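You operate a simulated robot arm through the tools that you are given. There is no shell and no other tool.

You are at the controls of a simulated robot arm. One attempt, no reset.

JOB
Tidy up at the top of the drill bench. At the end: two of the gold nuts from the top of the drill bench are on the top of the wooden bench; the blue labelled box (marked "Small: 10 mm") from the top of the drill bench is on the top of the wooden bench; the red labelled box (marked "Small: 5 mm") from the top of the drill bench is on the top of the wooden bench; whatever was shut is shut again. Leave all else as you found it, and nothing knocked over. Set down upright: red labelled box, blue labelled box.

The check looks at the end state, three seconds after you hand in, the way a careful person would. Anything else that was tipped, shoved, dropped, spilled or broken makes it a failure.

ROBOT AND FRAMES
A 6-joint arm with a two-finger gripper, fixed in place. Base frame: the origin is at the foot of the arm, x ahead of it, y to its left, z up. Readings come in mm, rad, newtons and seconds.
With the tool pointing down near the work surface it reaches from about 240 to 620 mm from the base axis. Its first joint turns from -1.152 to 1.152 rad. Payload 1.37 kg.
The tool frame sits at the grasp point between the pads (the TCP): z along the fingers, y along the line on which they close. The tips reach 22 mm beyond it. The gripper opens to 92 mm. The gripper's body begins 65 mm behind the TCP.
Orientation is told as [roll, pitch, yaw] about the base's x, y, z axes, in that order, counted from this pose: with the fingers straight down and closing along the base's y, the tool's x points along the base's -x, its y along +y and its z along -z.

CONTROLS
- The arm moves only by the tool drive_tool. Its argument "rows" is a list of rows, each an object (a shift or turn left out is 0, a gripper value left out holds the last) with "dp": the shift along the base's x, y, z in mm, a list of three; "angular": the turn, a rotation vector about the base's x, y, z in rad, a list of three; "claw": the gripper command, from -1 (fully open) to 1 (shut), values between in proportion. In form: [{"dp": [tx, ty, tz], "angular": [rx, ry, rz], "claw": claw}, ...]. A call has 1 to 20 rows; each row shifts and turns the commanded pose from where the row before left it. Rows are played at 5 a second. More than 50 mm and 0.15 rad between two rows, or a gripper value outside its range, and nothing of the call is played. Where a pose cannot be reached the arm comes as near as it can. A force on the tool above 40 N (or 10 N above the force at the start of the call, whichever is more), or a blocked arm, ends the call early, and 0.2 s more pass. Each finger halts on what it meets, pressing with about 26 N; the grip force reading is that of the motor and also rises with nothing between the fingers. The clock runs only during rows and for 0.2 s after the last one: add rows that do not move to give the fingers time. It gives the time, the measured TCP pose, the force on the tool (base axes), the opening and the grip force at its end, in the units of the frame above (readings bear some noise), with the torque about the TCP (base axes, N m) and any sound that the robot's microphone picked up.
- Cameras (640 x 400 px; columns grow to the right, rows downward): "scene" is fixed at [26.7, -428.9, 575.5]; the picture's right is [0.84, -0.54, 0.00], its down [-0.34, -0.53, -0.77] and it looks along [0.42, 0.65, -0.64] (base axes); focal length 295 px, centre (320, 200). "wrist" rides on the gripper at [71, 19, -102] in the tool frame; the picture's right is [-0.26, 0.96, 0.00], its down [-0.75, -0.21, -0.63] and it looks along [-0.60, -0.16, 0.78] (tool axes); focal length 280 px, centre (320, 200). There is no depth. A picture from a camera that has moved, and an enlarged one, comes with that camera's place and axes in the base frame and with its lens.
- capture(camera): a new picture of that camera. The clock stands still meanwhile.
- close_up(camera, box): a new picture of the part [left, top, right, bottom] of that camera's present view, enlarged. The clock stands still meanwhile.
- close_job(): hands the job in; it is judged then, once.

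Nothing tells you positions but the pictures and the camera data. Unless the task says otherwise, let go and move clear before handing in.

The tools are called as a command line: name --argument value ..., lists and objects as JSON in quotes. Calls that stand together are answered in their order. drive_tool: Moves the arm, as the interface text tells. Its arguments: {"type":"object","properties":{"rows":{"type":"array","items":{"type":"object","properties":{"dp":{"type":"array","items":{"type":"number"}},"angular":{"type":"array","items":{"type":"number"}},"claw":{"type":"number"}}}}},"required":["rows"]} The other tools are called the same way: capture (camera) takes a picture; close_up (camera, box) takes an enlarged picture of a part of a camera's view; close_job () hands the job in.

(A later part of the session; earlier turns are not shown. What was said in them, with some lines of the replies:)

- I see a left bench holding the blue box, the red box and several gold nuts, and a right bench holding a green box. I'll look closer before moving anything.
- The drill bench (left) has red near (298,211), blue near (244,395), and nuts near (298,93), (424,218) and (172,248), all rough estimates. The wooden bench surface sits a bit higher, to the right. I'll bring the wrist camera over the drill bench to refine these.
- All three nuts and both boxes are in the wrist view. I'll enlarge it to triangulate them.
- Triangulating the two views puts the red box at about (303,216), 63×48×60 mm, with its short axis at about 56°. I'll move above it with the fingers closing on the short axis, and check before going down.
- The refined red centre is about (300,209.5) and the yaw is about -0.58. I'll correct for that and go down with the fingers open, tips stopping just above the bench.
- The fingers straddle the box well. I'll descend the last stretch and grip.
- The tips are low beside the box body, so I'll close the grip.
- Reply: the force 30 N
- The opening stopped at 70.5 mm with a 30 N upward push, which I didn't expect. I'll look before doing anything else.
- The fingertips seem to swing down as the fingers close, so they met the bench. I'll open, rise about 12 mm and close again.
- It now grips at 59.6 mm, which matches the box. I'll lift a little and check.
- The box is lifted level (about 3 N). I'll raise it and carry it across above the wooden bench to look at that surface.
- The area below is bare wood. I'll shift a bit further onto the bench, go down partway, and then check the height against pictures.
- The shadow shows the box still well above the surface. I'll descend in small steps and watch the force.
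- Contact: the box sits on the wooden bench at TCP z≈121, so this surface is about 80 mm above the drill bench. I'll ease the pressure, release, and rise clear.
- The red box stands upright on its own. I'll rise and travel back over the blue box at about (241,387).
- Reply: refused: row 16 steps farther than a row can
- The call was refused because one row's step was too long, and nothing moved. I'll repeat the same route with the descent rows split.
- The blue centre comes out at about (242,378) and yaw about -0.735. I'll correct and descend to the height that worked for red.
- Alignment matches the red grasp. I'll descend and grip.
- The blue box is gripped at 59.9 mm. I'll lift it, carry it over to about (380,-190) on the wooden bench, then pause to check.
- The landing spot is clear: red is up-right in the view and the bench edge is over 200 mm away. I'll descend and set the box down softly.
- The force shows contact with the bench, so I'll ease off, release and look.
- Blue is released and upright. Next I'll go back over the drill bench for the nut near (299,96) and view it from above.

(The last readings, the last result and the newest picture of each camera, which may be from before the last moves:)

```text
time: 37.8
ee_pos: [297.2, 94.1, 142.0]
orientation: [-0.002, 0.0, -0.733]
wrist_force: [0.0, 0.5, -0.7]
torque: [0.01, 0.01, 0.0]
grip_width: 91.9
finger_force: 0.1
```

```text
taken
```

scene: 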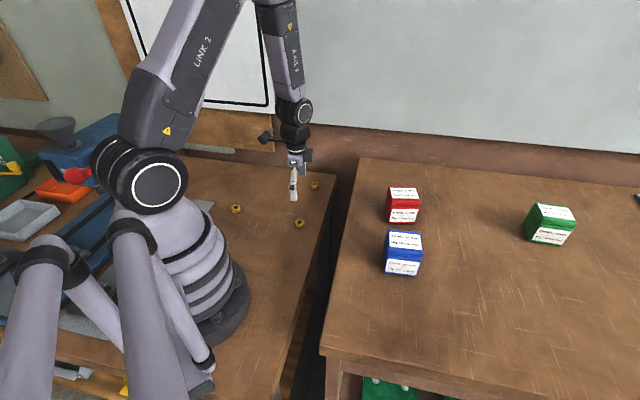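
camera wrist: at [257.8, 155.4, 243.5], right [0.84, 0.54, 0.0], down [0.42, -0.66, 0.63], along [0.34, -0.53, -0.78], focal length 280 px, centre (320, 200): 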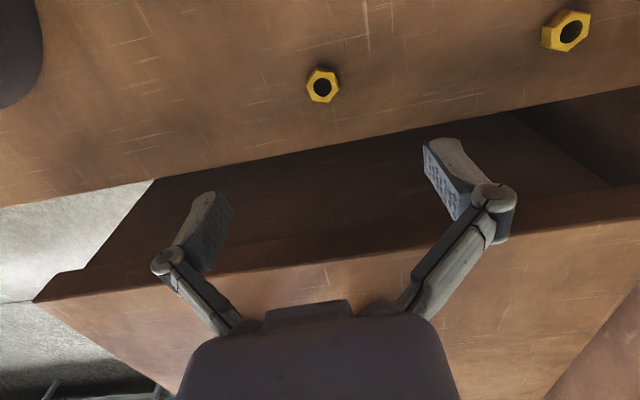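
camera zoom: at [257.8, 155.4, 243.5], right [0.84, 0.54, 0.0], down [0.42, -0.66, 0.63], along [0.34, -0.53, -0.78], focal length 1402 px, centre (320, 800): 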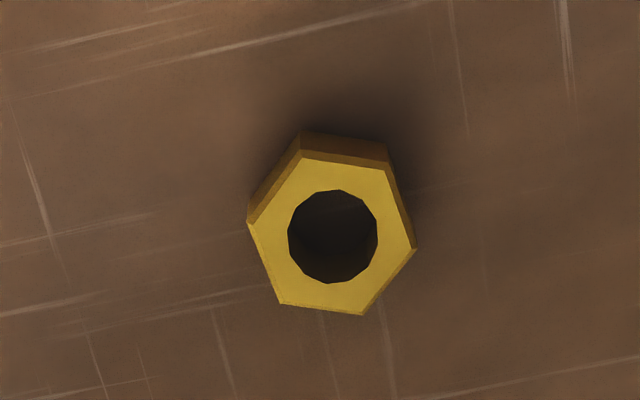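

Both boxes stand on the wooden bench. This nut is centred at about (297.6,98), 23 mm across flats with flat normals at about 55°. I'll align to the flats, part-close to about 42 mm, lower, and check.

drive_tool --rows '[{"dp": [0.4, 3.8, 0], "angular": [0, 0, 0.117], "claw": 0.08}, {"dp": [0, 0, -30]}, {"dp": [0, 0, -30]}, {"dp": [0, 0, -15]}, {}]'

capture --camera "wrist"

close_up --camera "scene" --box '[260, 150, 340, 240]'

```text
time: 39.0
ee_pos: [299.7, 98.3, 66.7]
orientation: [0.0, 0.0, -0.616]
wrist_force: [0.2, 0.2, 0.6]
torque: [0.0, -0.01, -0.01]
grip_width: 42.5
finger_force: 0.0
```

```text
taken
camera wrist: at [253.1, 154.1, 168.1], right [0.77, 0.64, 0.0], down [0.5, -0.6, 0.63], along [0.4, -0.48, -0.78], focal length 280 px, centre (320, 200)
```

wrist: 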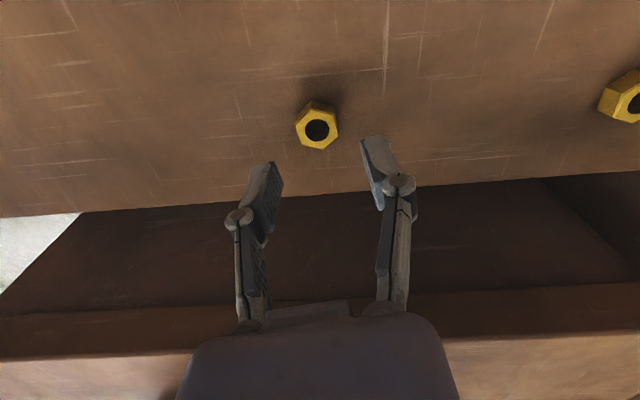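

```text
4.44 times, centred on (300, 195) of scene
camera zoom: at [26.7, -428.9, 575.5], right [0.84, -0.54, 0.0], down [-0.34, -0.53, -0.77], along [0.42, 0.65, -0.64], focal length 1310 px, centre (409, 222)
```

zoom: 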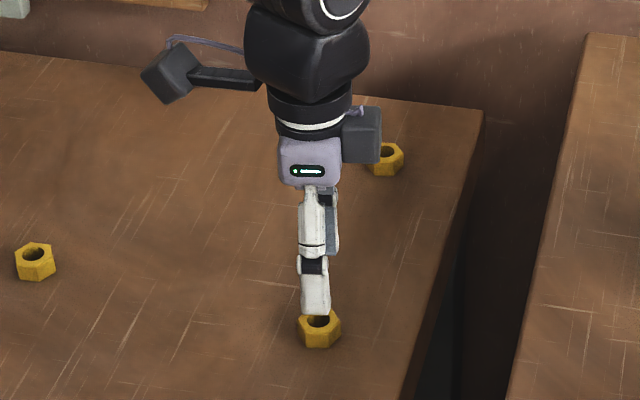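

The nut sits centred between the fingers. I'll lower in small steps until the tips approach the bench.

drive_tool --rows '[{"dp": [0, 0, -15]}, {"dp": [0, 0, -10]}, {"dp": [0, 0, -5]}, {"dp": [0, 0, -3]}, {}]'

capture --camera "wrist"

close_up --camera "scene" --box '[270, 190, 330, 240]'

```text
time: 40.2
ee_pos: [301.0, 97.3, 31.9]
orientation: [0.0, -0.001, -0.615]
wrist_force: [-0.3, 0.4, 0.3]
torque: [0.01, 0.0, 0.01]
grip_width: 42.2
finger_force: 0.1
```

```text
taken
camera wrist: at [252.9, 153.9, 134.2], right [0.77, 0.64, 0.0], down [0.5, -0.6, 0.63], along [0.4, -0.48, -0.78], focal length 280 px, centre (320, 200)
```

wrist: 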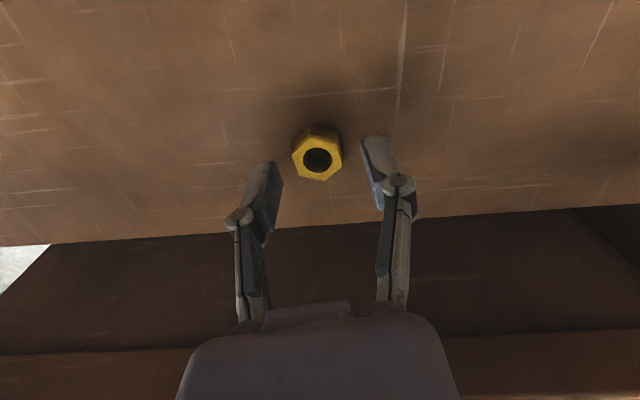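

```text
8.00 times, centred on (300, 215) of scene
camera zoom: at [26.7, -428.9, 575.5], right [0.84, -0.54, 0.0], down [-0.34, -0.53, -0.77], along [0.42, 0.65, -0.64], focal length 2357 px, centre (480, 80)
```

zoom: 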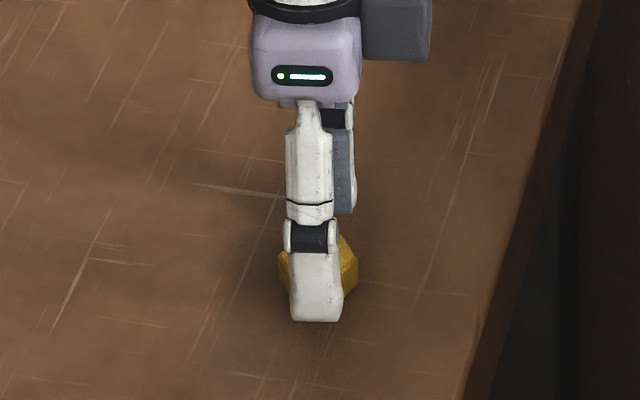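

No contact yet, and the tips look a few mm above the bench. I'll go 2 mm at a time to feel for it.

drive_tool --rows '[{"dp": [0, 0, -2]}, {"dp": [0, 0, -1.5]}, {}]'

```text
time: 41.0
ee_pos: [297.8, 99.1, 29.5]
orientation: [0.001, 0.0, -0.617]
wrist_force: [0.6, -0.7, -0.6]
torque: [-0.01, 0.0, -0.01]
grip_width: 42.3
finger_force: 0.1
```

drive_tool --rows '[{"dp": [0, 0, -2]}, {"dp": [0, 0, -1]}, {}]'

close_up --camera "scene" --box '[270, 190, 330, 240]'

close_up --camera "wrist" --box '[220, 100, 420, 260]'

```text
time: 41.8
ee_pos: [299.4, 98.2, 26.7]
orientation: [-0.001, 0.0, -0.615]
wrist_force: [0.0, -0.5, 0.3]
torque: [0.04, 0.01, 0.01]
grip_width: 42.4
finger_force: 0.0
```

```text
8.00 times, centred on (300, 215) of scene
camera zoom: at [26.7, -428.9, 575.5], right [0.84, -0.54, 0.0], down [-0.34, -0.53, -0.77], along [0.42, 0.65, -0.64], focal length 2357 px, centre (480, 80)
```

zoom: 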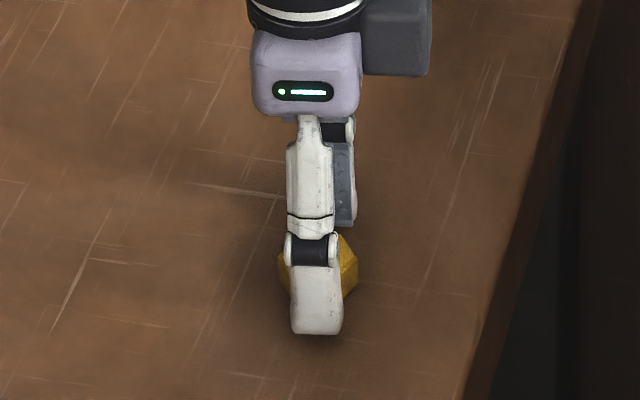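

```text
2.50 times, centred on (320, 180) of wrist
camera zoom: at [252.9, 154.2, 127.8], right [0.77, 0.64, 0.0], down [0.5, -0.6, 0.63], along [0.4, -0.48, -0.78], focal length 701 px, centre (320, 250)
```

zoom: 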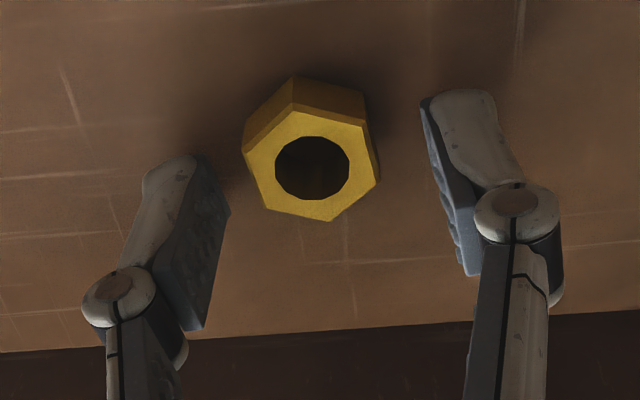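

Still free at TCP 26.7, with the nut between the pads. I'll go 2 mm lower and close gently.

drive_tool --rows '[{"dp": [-0.8, 0, -1.5]}, {"claw": 0.4}, {"claw": 1}, {}, {}, {}]'

close_up --camera "wrist" --box '[220, 100, 420, 260]'

close_up --camera "scene" --box '[270, 190, 330, 240]'

```text
time: 43.2
ee_pos: [298.5, 98.2, 24.1]
orientation: [0.0, 0.002, -0.616]
wrist_force: [-0.2, -0.7, 0.3]
torque: [0.03, 0.02, -0.01]
grip_width: 23.0
finger_force: 25.9
```

```text
2.50 times, centred on (320, 180) of wrist
camera zoom: at [252.1, 154.6, 126.2], right [0.77, 0.64, 0.0], down [0.5, -0.6, 0.63], along [0.4, -0.48, -0.78], focal length 701 px, centre (320, 250)
```

zoom: 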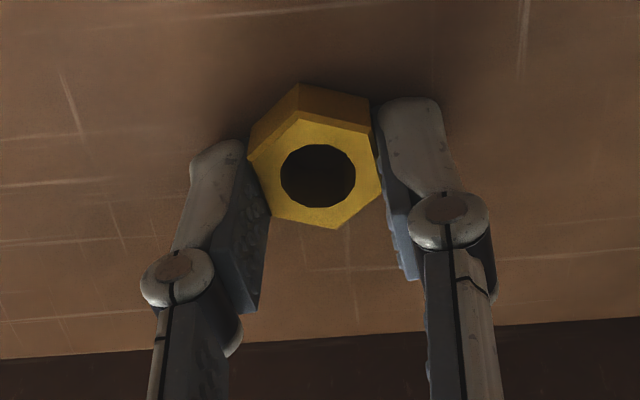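

```text
8.00 times, centred on (300, 215) of scene
camera zoom: at [26.7, -428.9, 575.5], right [0.84, -0.54, 0.0], down [-0.34, -0.53, -0.77], along [0.42, 0.65, -0.64], focal length 2357 px, centre (480, 80)
```

zoom: 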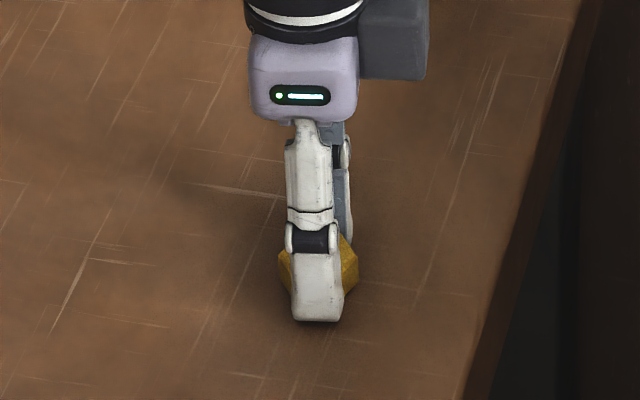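

Gripped at 23.0 mm, which is the flat-to-flat size. I'll lift, check, and carry it to a clear spot at about (470,-190) on the wooden bench.

drive_tool --rows '[{"dp": [0, 0, 10]}, {"dp": [0, 0, 20]}, {"dp": [0, 0, 30]}, {}]'

capture --camera "wrist"

```text
time: 44.2
ee_pos: [299.9, 98.4, 85.1]
orientation: [0.0, 0.002, -0.615]
wrist_force: [-0.1, 0.3, -0.1]
torque: [0.04, 0.0, 0.01]
grip_width: 23.0
finger_force: 26.2
```

```text
taken
camera wrist: at [254.0, 155.4, 187.3], right [0.77, 0.64, 0.0], down [0.5, -0.6, 0.62], along [0.4, -0.48, -0.78], focal length 280 px, centre (320, 200)
```

wrist: 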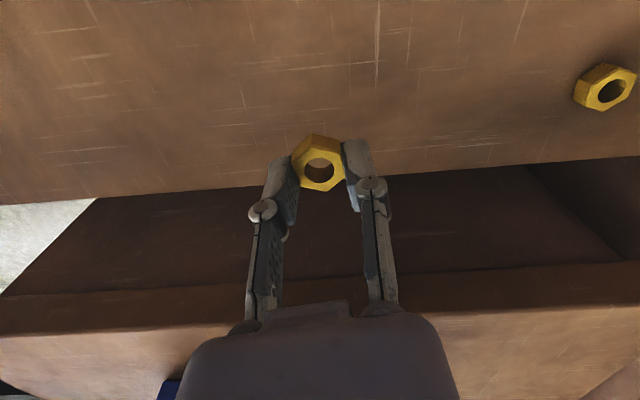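

drive_tool --rows '[{"dp": [0, 0, 45]}, {"dp": [0, 0, 45]}, {"dp": [0, 0, 45]}, {"dp": [19, -32, 10]}, {"dp": [19, -32, 0]}, {"dp": [19, -32, 0]}, {"dp": [19, -32, 0]}, {"dp": [19, -32, 0]}, {"dp": [19, -32, 0]}, {"dp": [19, -32, 0]}, {"dp": [19, -32, 0]}, {"dp": [19, -32, 0]}, {"dp": [0, 0, -40]}, {"dp": [0, 0, -30]}, {}]'

capture --camera "wrist"

capture --camera "scene"

```text
time: 47.4
ee_pos: [468.0, -188.3, 157.4]
orientation: [0.0, 0.0, -0.615]
wrist_force: [0.5, 0.5, 0.8]
torque: [-0.01, 0.01, -0.04]
grip_width: 22.9
finger_force: 25.8
```

```text
taken
camera wrist: at [421.1, -133.1, 259.4], right [0.77, 0.64, 0.0], down [0.5, -0.6, 0.63], along [0.4, -0.48, -0.78], focal length 280 px, centre (320, 200)
```

wrist: 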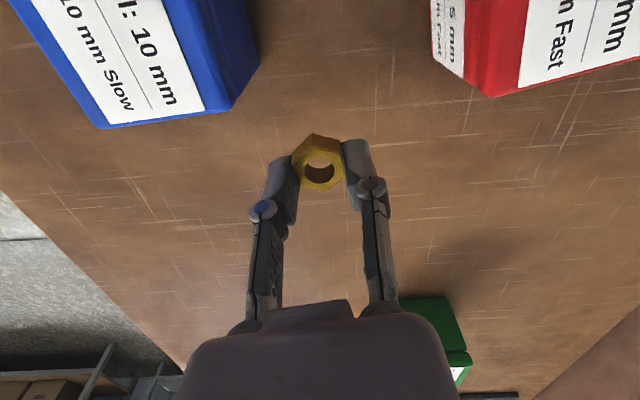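

```text
taken
```

scene: 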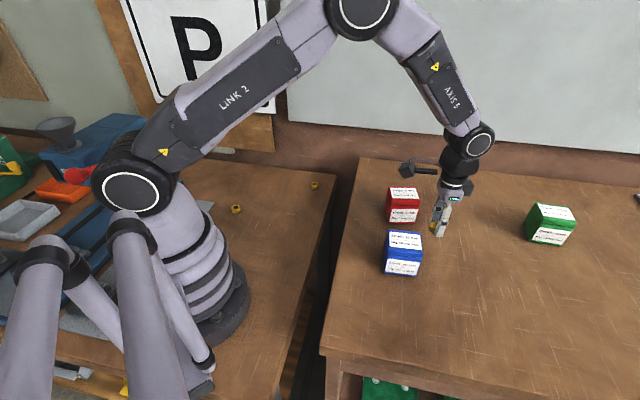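

The spot is clear. I'll lower to just above the expected contact height of about 104.

drive_tool --rows '[{"dp": [0, 0, -30]}, {"dp": [0, 0, -12]}, {"dp": [0, 0, -5]}, {"dp": [0, 0, -3]}, {}]'

drive_tool --rows '[{"dp": [0, 0, -1]}, {"dp": [0, 0, -1]}, {}]'

```text
time: 48.6
ee_pos: [468.6, -190.1, 107.8]
orientation: [0.0, 0.002, -0.615]
wrist_force: [0.1, 0.1, -0.3]
torque: [0.04, -0.02, -0.04]
grip_width: 22.8
finger_force: 26.5
```

```text
time: 49.4
ee_pos: [468.6, -188.8, 106.6]
orientation: [0.001, 0.001, -0.616]
wrist_force: [-0.7, 1.3, 0.2]
torque: [0.03, 0.01, 0.01]
grip_width: 22.7
finger_force: 26.2
```

drive_tool --rows '[{"dp": [0, 0, -1]}, {"dp": [0, 0, -0.7]}, {}]'

close_up --camera "scene" --box '[410, 190, 480, 250]'

```text
time: 50.2
ee_pos: [468.5, -189.2, 105.7]
orientation: [0.0, 0.0, -0.616]
wrist_force: [0.1, 0.2, -0.8]
torque: [-0.01, 0.01, -0.01]
grip_width: 22.7
finger_force: 25.7
```

```text
6.67 times, centred on (445, 220) of scene
camera zoom: at [26.7, -428.9, 575.5], right [0.84, -0.54, 0.0], down [-0.34, -0.53, -0.77], along [0.42, 0.65, -0.64], focal length 1964 px, centre (-513, 67)
```

zoom: 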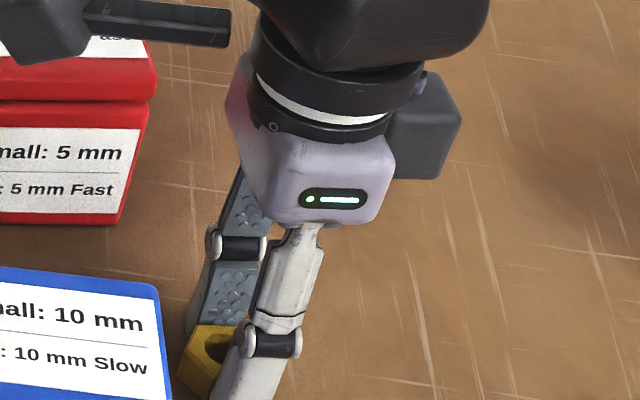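

drive_tool --rows '[{"dp": [0, 0, -1]}, {"dp": [0, 0, -0.7]}, {}]'

```text
time: 51.0
ee_pos: [469.2, -189.8, 103.7]
orientation: [0.001, 0.001, -0.616]
wrist_force: [-2.1, -0.8, 5.2]
torque: [-0.01, 0.02, -0.02]
grip_width: 23.0
finger_force: 25.9
```

Light contact of about 5 N, so the nut is down. I'll open a little, lift away and look.

drive_tool --rows '[{"claw": 0.3}, {"claw": 0.0}, {}, {"dp": [0, 0, 15]}, {"dp": [0, 0, 30]}, {"dp": [0, 0, 40]}, {}]'

capture --camera "wrist"

close_up --camera "scene" --box '[370, 170, 500, 280]'

```text
time: 52.6
ee_pos: [469.3, -191.4, 190.2]
orientation: [0.0, -0.001, -0.616]
wrist_force: [-0.8, 0.1, 0.7]
torque: [0.03, 0.01, 0.03]
grip_width: 46.0
finger_force: 0.0
```

```text
taken
camera wrist: at [422.9, -135.5, 292.3], right [0.77, 0.64, 0.0], down [0.5, -0.6, 0.63], along [0.4, -0.48, -0.78], focal length 280 px, centre (320, 200)
```

wrist: 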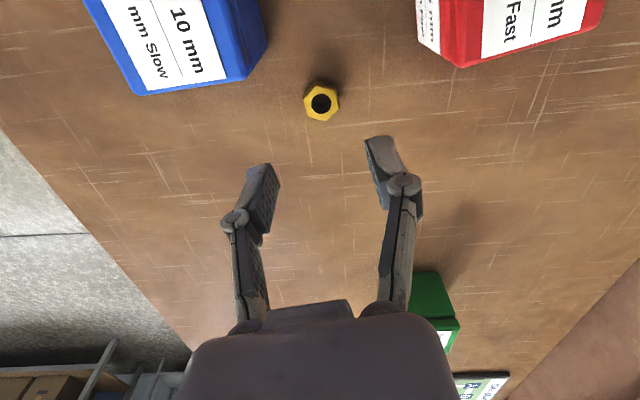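

```text
3.64 times, centred on (435, 225) of scene
camera zoom: at [26.7, -428.9, 575.5], right [0.84, -0.54, 0.0], down [-0.34, -0.53, -0.77], along [0.42, 0.65, -0.64], focal length 1071 px, centre (-98, 109)
```

zoom: 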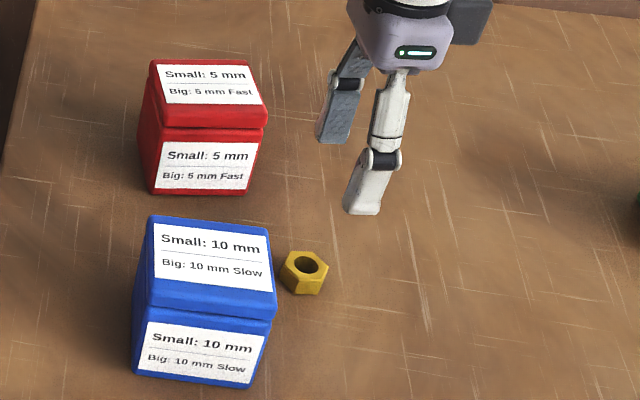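

The first nut is on the wooden bench. Now for the nut near (424,223), viewed from above first.

drive_tool --rows '[{"dp": [0, 0, 45]}, {"dp": [-4.1, 37.7, 10]}, {"dp": [-4.1, 37.7, 0]}, {"dp": [-4.1, 37.7, 0]}, {"dp": [-4.1, 37.7, 0]}, {"dp": [-4.1, 37.7, 0]}, {"dp": [-4.1, 37.7, 0]}, {"dp": [-4.1, 37.7, 0]}, {"dp": [-4.1, 37.7, 0]}, {"dp": [-4.1, 37.7, 0]}, {"dp": [-4.1, 37.7, 0]}, {"dp": [-4.1, 37.7, 0]}, {"dp": [0, 0, -35]}, {"dp": [0, 0, -35]}, {"dp": [0, 0, -33]}, {}]'

capture --camera "wrist"

close_up --camera "wrist" --box '[270, 40, 370, 120]'

capture --camera "scene"

```text
time: 56.0
ee_pos: [423.0, 223.5, 140.8]
orientation: [-0.001, 0.0, -0.616]
wrist_force: [0.4, -0.1, -0.1]
torque: [0.01, -0.04, 0.01]
grip_width: 46.2
finger_force: 0.0
```

```text
taken
camera wrist: at [375.6, 280.2, 243.8], right [0.77, 0.64, 0.0], down [0.5, -0.6, 0.63], along [0.4, -0.48, -0.78], focal length 280 px, centre (320, 200)
```

wrist: 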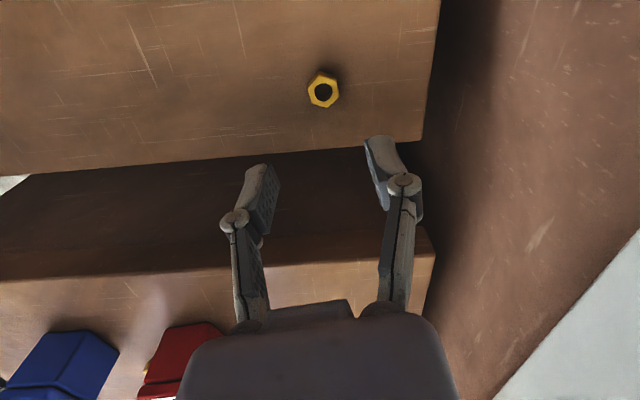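

```text
5.00 times, centred on (320, 80) of wrist
camera zoom: at [375.6, 280.2, 243.8], right [0.77, 0.64, 0.0], down [0.5, -0.6, 0.63], along [0.4, -0.48, -0.78], focal length 1402 px, centre (320, 800)
```

zoom: 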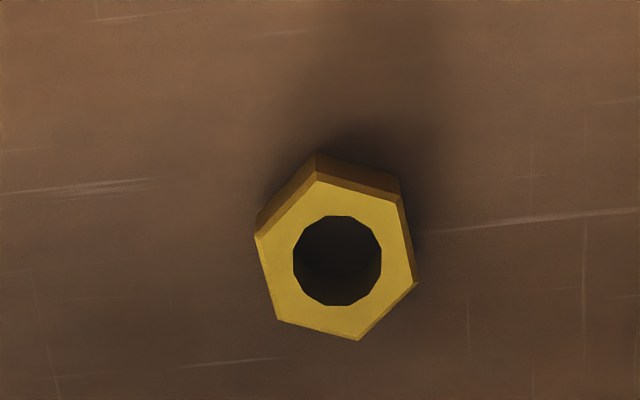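

```text
taken
```

scene: 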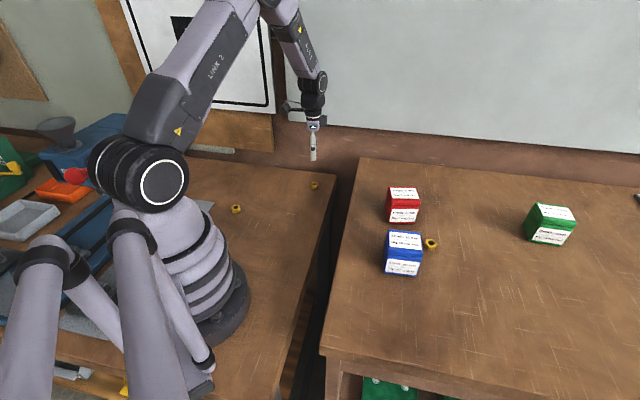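

The nut is centred at about (424.8,225.4) with the same flat orientation as the first, so the current yaw works. I'll adjust and lower in stages.

drive_tool --rows '[{"dp": [1.8, 2.0, 0], "claw": 0.08}, {"dp": [0, 0, -35]}, {"dp": [0, 0, -35]}, {"dp": [0, 0, -25]}, {"dp": [0, 0, -10]}, {}]'

close_up --camera "wrist" --box '[220, 100, 420, 260]'

close_up --camera "scene" --box '[285, 150, 345, 200]'

```text
time: 57.4
ee_pos: [426.9, 228.3, 35.6]
orientation: [-0.001, 0.0, -0.615]
wrist_force: [0.0, -0.1, 0.2]
torque: [0.01, 0.0, 0.04]
grip_width: 42.2
finger_force: 0.1
```

```text
2.50 times, centred on (320, 180) of wrist
camera zoom: at [380.9, 283.4, 138.1], right [0.77, 0.64, 0.0], down [0.5, -0.6, 0.63], along [0.4, -0.48, -0.78], focal length 701 px, centre (320, 250)
```

zoom: 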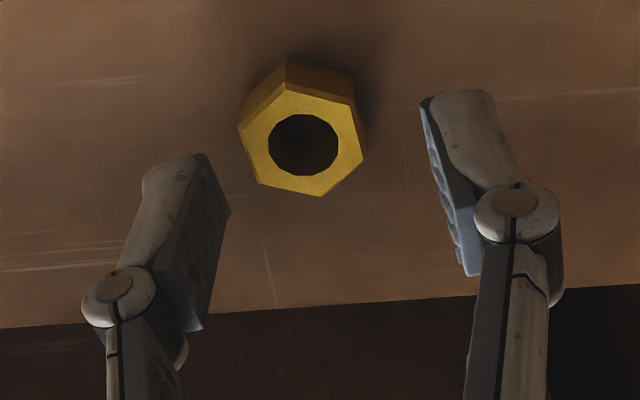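

```text
8.00 times, centred on (315, 175) of scene
camera zoom: at [26.7, -428.9, 575.5], right [0.84, -0.54, 0.0], down [-0.34, -0.53, -0.77], along [0.42, 0.65, -0.64], focal length 2357 px, centre (360, 400)
```

zoom: 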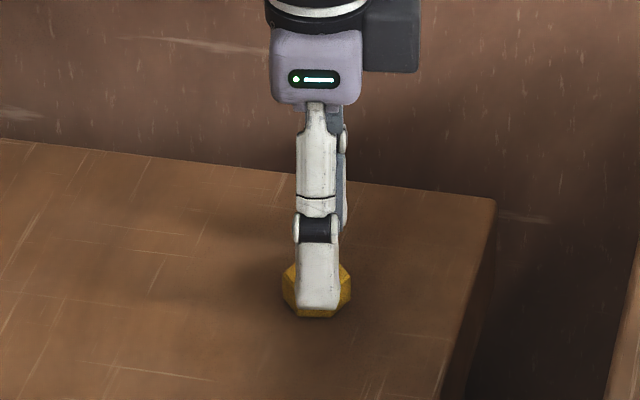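

The nut is about 3 mm off centre toward the left finger. I'll correct that, descend the last 10 mm and close.

drive_tool --rows '[{"dp": [-2.3, -2.0, 0]}, {"dp": [0, 0, -5]}, {"dp": [0, 0, -3]}, {"dp": [0, 0, -2]}, {}]'

close_up --camera "wrist" --box '[220, 100, 420, 260]'

```text
time: 58.6
ee_pos: [424.6, 225.4, 26.9]
orientation: [0.0, -0.001, -0.616]
wrist_force: [-0.1, -0.7, -0.3]
torque: [0.02, 0.0, -0.01]
grip_width: 42.4
finger_force: 0.0
```

```text
2.50 times, centred on (320, 180) of wrist
camera zoom: at [377.8, 281.3, 128.4], right [0.77, 0.64, 0.0], down [0.5, -0.6, 0.63], along [0.4, -0.48, -0.78], focal length 701 px, centre (320, 250)
```

zoom: 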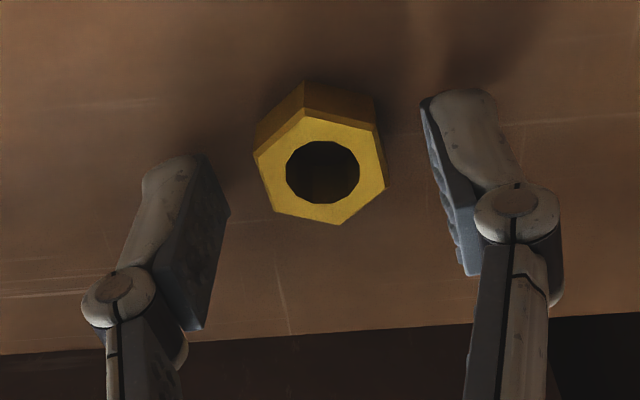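

The nut is centred. I'll lower 2 mm, close, and lift a bit.

drive_tool --rows '[{"dp": [0, 0, -1.8]}, {"claw": 0.4}, {"claw": 1}, {}, {}, {}]'

drive_tool --rows '[{"dp": [0, 0, 10]}, {"dp": [0, 0, 20]}, {"dp": [0, 0, 30]}, {}]'

capture --camera "wrist"

```text
time: 60.0
ee_pos: [423.2, 225.3, 24.8]
orientation: [0.0, -0.001, -0.616]
wrist_force: [0.1, -0.5, 1.7]
torque: [0.02, -0.03, 0.04]
grip_width: 23.2
finger_force: 25.8
```

```text
time: 61.0
ee_pos: [422.8, 223.2, 85.4]
orientation: [0.002, -0.001, -0.616]
wrist_force: [-0.8, -0.1, -0.1]
torque: [0.01, 0.0, -0.01]
grip_width: 22.8
finger_force: 25.8
```

```text
taken
camera wrist: at [377.2, 279.8, 186.9], right [0.77, 0.64, 0.0], down [0.5, -0.6, 0.63], along [0.4, -0.48, -0.78], focal length 280 px, centre (320, 200)
```

wrist: 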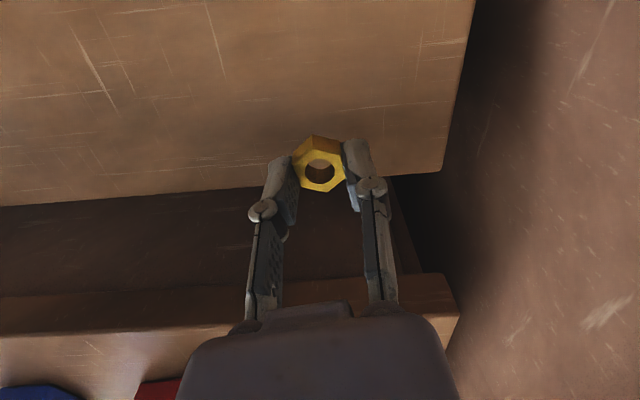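

The second nut is held. I'll carry it high to about (440,-260), clear of the boxes and the first nut.

drive_tool --rows '[{"dp": [0, 0, 45]}, {"dp": [0, 0, 45]}, {"dp": [0, 0, 45]}, {"dp": [1.3, -37.2, 20]}, {"dp": [1.3, -37.2, 0]}, {"dp": [1.3, -37.2, 0]}, {"dp": [1.3, -37.2, 0]}, {"dp": [1.3, -37.2, 0]}, {"dp": [1.3, -37.2, 0]}, {"dp": [1.3, -37.2, 0]}, {"dp": [1.3, -37.2, 0]}, {"dp": [1.3, -37.2, 0]}, {"dp": [1.3, -37.2, 0]}, {"dp": [1.3, -37.2, 0]}, {"dp": [1.3, -37.2, 0]}, {"dp": [1.3, -37.2, 0]}, {"dp": [0, 0, -40]}, {"dp": [0, 0, -40]}, {}]'

capture --camera "wrist"

capture --camera "scene"

```text
time: 65.0
ee_pos: [438.2, -256.6, 159.5]
orientation: [0.001, 0.0, -0.615]
wrist_force: [0.6, -0.5, 0.2]
torque: [-0.02, 0.04, 0.0]
grip_width: 23.1
finger_force: 26.7
```

```text
taken
camera wrist: at [392.6, -200.5, 262.3], right [0.77, 0.64, 0.0], down [0.5, -0.6, 0.63], along [0.4, -0.48, -0.78], focal length 280 px, centre (320, 200)
```

wrist: 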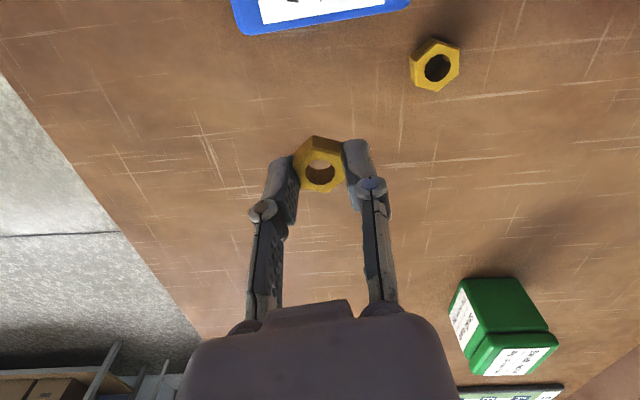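

```text
taken
```

scene: 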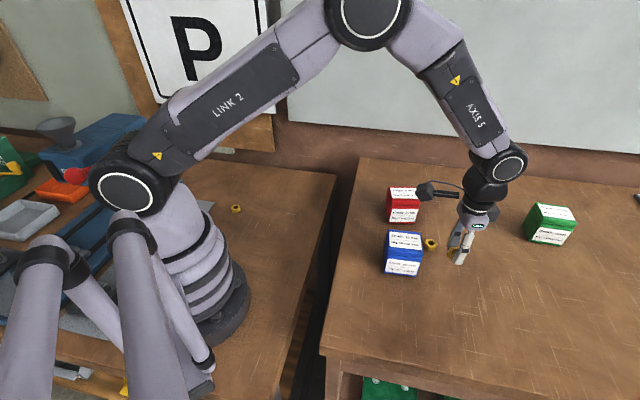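

The spot is clear, with the first nut well away from the fingers. I'll lower to contact.

drive_tool --rows '[{"dp": [0, 0, -30]}, {"dp": [0, 0, -15]}, {"dp": [0, 0, -6]}, {"dp": [0, 0, -2]}, {}]'

drive_tool --rows '[{"dp": [0, 0, -1]}, {"dp": [0, 0, -0.5]}, {}]'

```text
time: 66.2
ee_pos: [439.9, -258.4, 106.3]
orientation: [-0.001, 0.0, -0.616]
wrist_force: [-0.3, 0.4, -0.6]
torque: [-0.01, 0.01, -0.01]
grip_width: 22.9
finger_force: 25.9
```

```text
time: 67.0
ee_pos: [439.6, -258.0, 104.9]
orientation: [0.0, 0.0, -0.616]
wrist_force: [-0.4, 1.1, -1.0]
torque: [0.04, -0.01, -0.02]
grip_width: 22.9
finger_force: 25.7
```

drive_tool --rows '[{"dp": [0, 0, -0.8]}, {"dp": [0, 0, -0.5]}, {}]'

```text
time: 67.8
ee_pos: [439.0, -259.3, 105.3]
orientation: [0.0, -0.003, -0.616]
wrist_force: [-5.0, 0.4, 15.0]
torque: [-0.02, 0.11, -0.02]
grip_width: 23.3
finger_force: 26.5
```

Contact felt at about 15 N. I'll ease up half a millimetre, open slightly and lift clear.

drive_tool --rows '[{"dp": [0, 0, 0.7]}, {"claw": 0.3}, {"claw": 0.0}, {}, {"dp": [0, 0, 15]}, {"dp": [0, 0, 35]}, {"dp": [0, 0, 45]}, {"dp": [0, 0, 45]}, {}]'

capture --camera "wrist"

close_up --camera "scene" --box '[350, 150, 590, 300]'

capture --camera "scene"

```text
time: 69.8
ee_pos: [441.2, -260.6, 245.2]
orientation: [-0.002, 0.001, -0.615]
wrist_force: [0.0, 0.6, 0.0]
torque: [-0.02, -0.01, 0.01]
grip_width: 46.1
finger_force: 0.1
```

```text
taken
camera wrist: at [394.0, -205.0, 347.2], right [0.77, 0.64, 0.0], down [0.5, -0.6, 0.63], along [0.4, -0.48, -0.78], focal length 280 px, centre (320, 200)
```

wrist: 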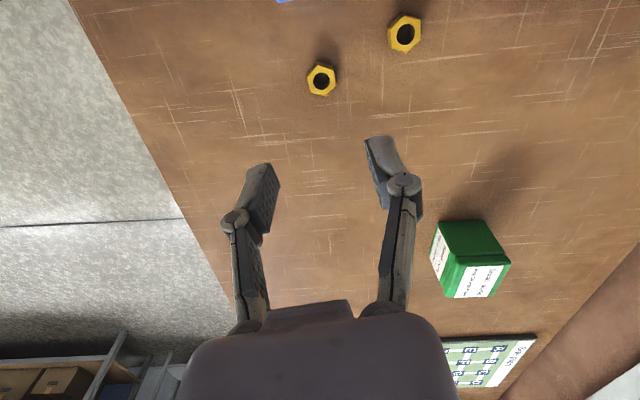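

```text
2.67 times, centred on (470, 225) of scene
camera zoom: at [26.7, -428.9, 575.5], right [0.84, -0.54, 0.0], down [-0.34, -0.53, -0.77], along [0.42, 0.65, -0.64], focal length 786 px, centre (-80, 133)
```

zoom: 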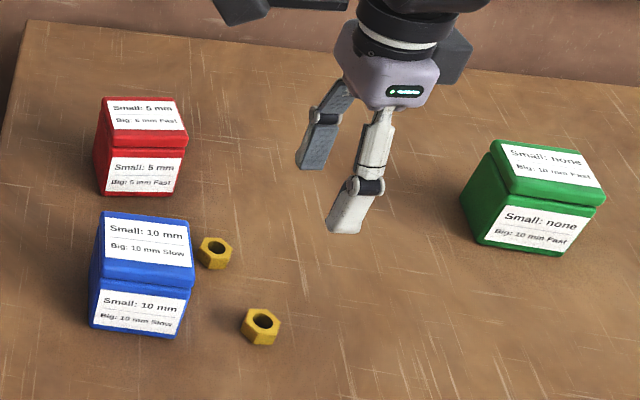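

```text
taken
```

scene: 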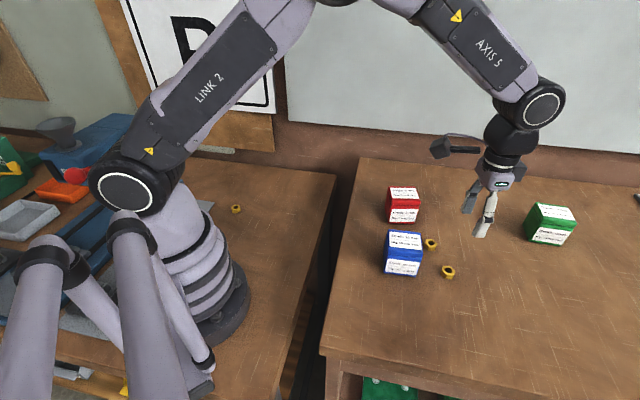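

Both boxes stand upright and both nuts lie flat on the wooden bench. The third nut and the green box look untouched, and the gripper is empty and clear, so I'm handing in.

close_job

```text
The job is handed in.
```

The job is handed in. The red box ("Small: 5 mm"), the blue box ("Small: 10 mm") and two gold nuts are now on the top of the wooden bench. In the last pictures both boxes stood upright with their lids on and both nuts lay flat. I don't have the check's result.

- **Left in place:** the third gold nut is still on the drill bench. The green box and the other things in view look as they did at the start.
- **First grip on the red box:** my first try stopped early with about 30 N of upward force on the gripper. I reopened, raised the gripper about 12 mm and gripped again. The box showed no sign of damage or shift.
- **End state:** the gripper is empty, partly open and well above the wooden bench.
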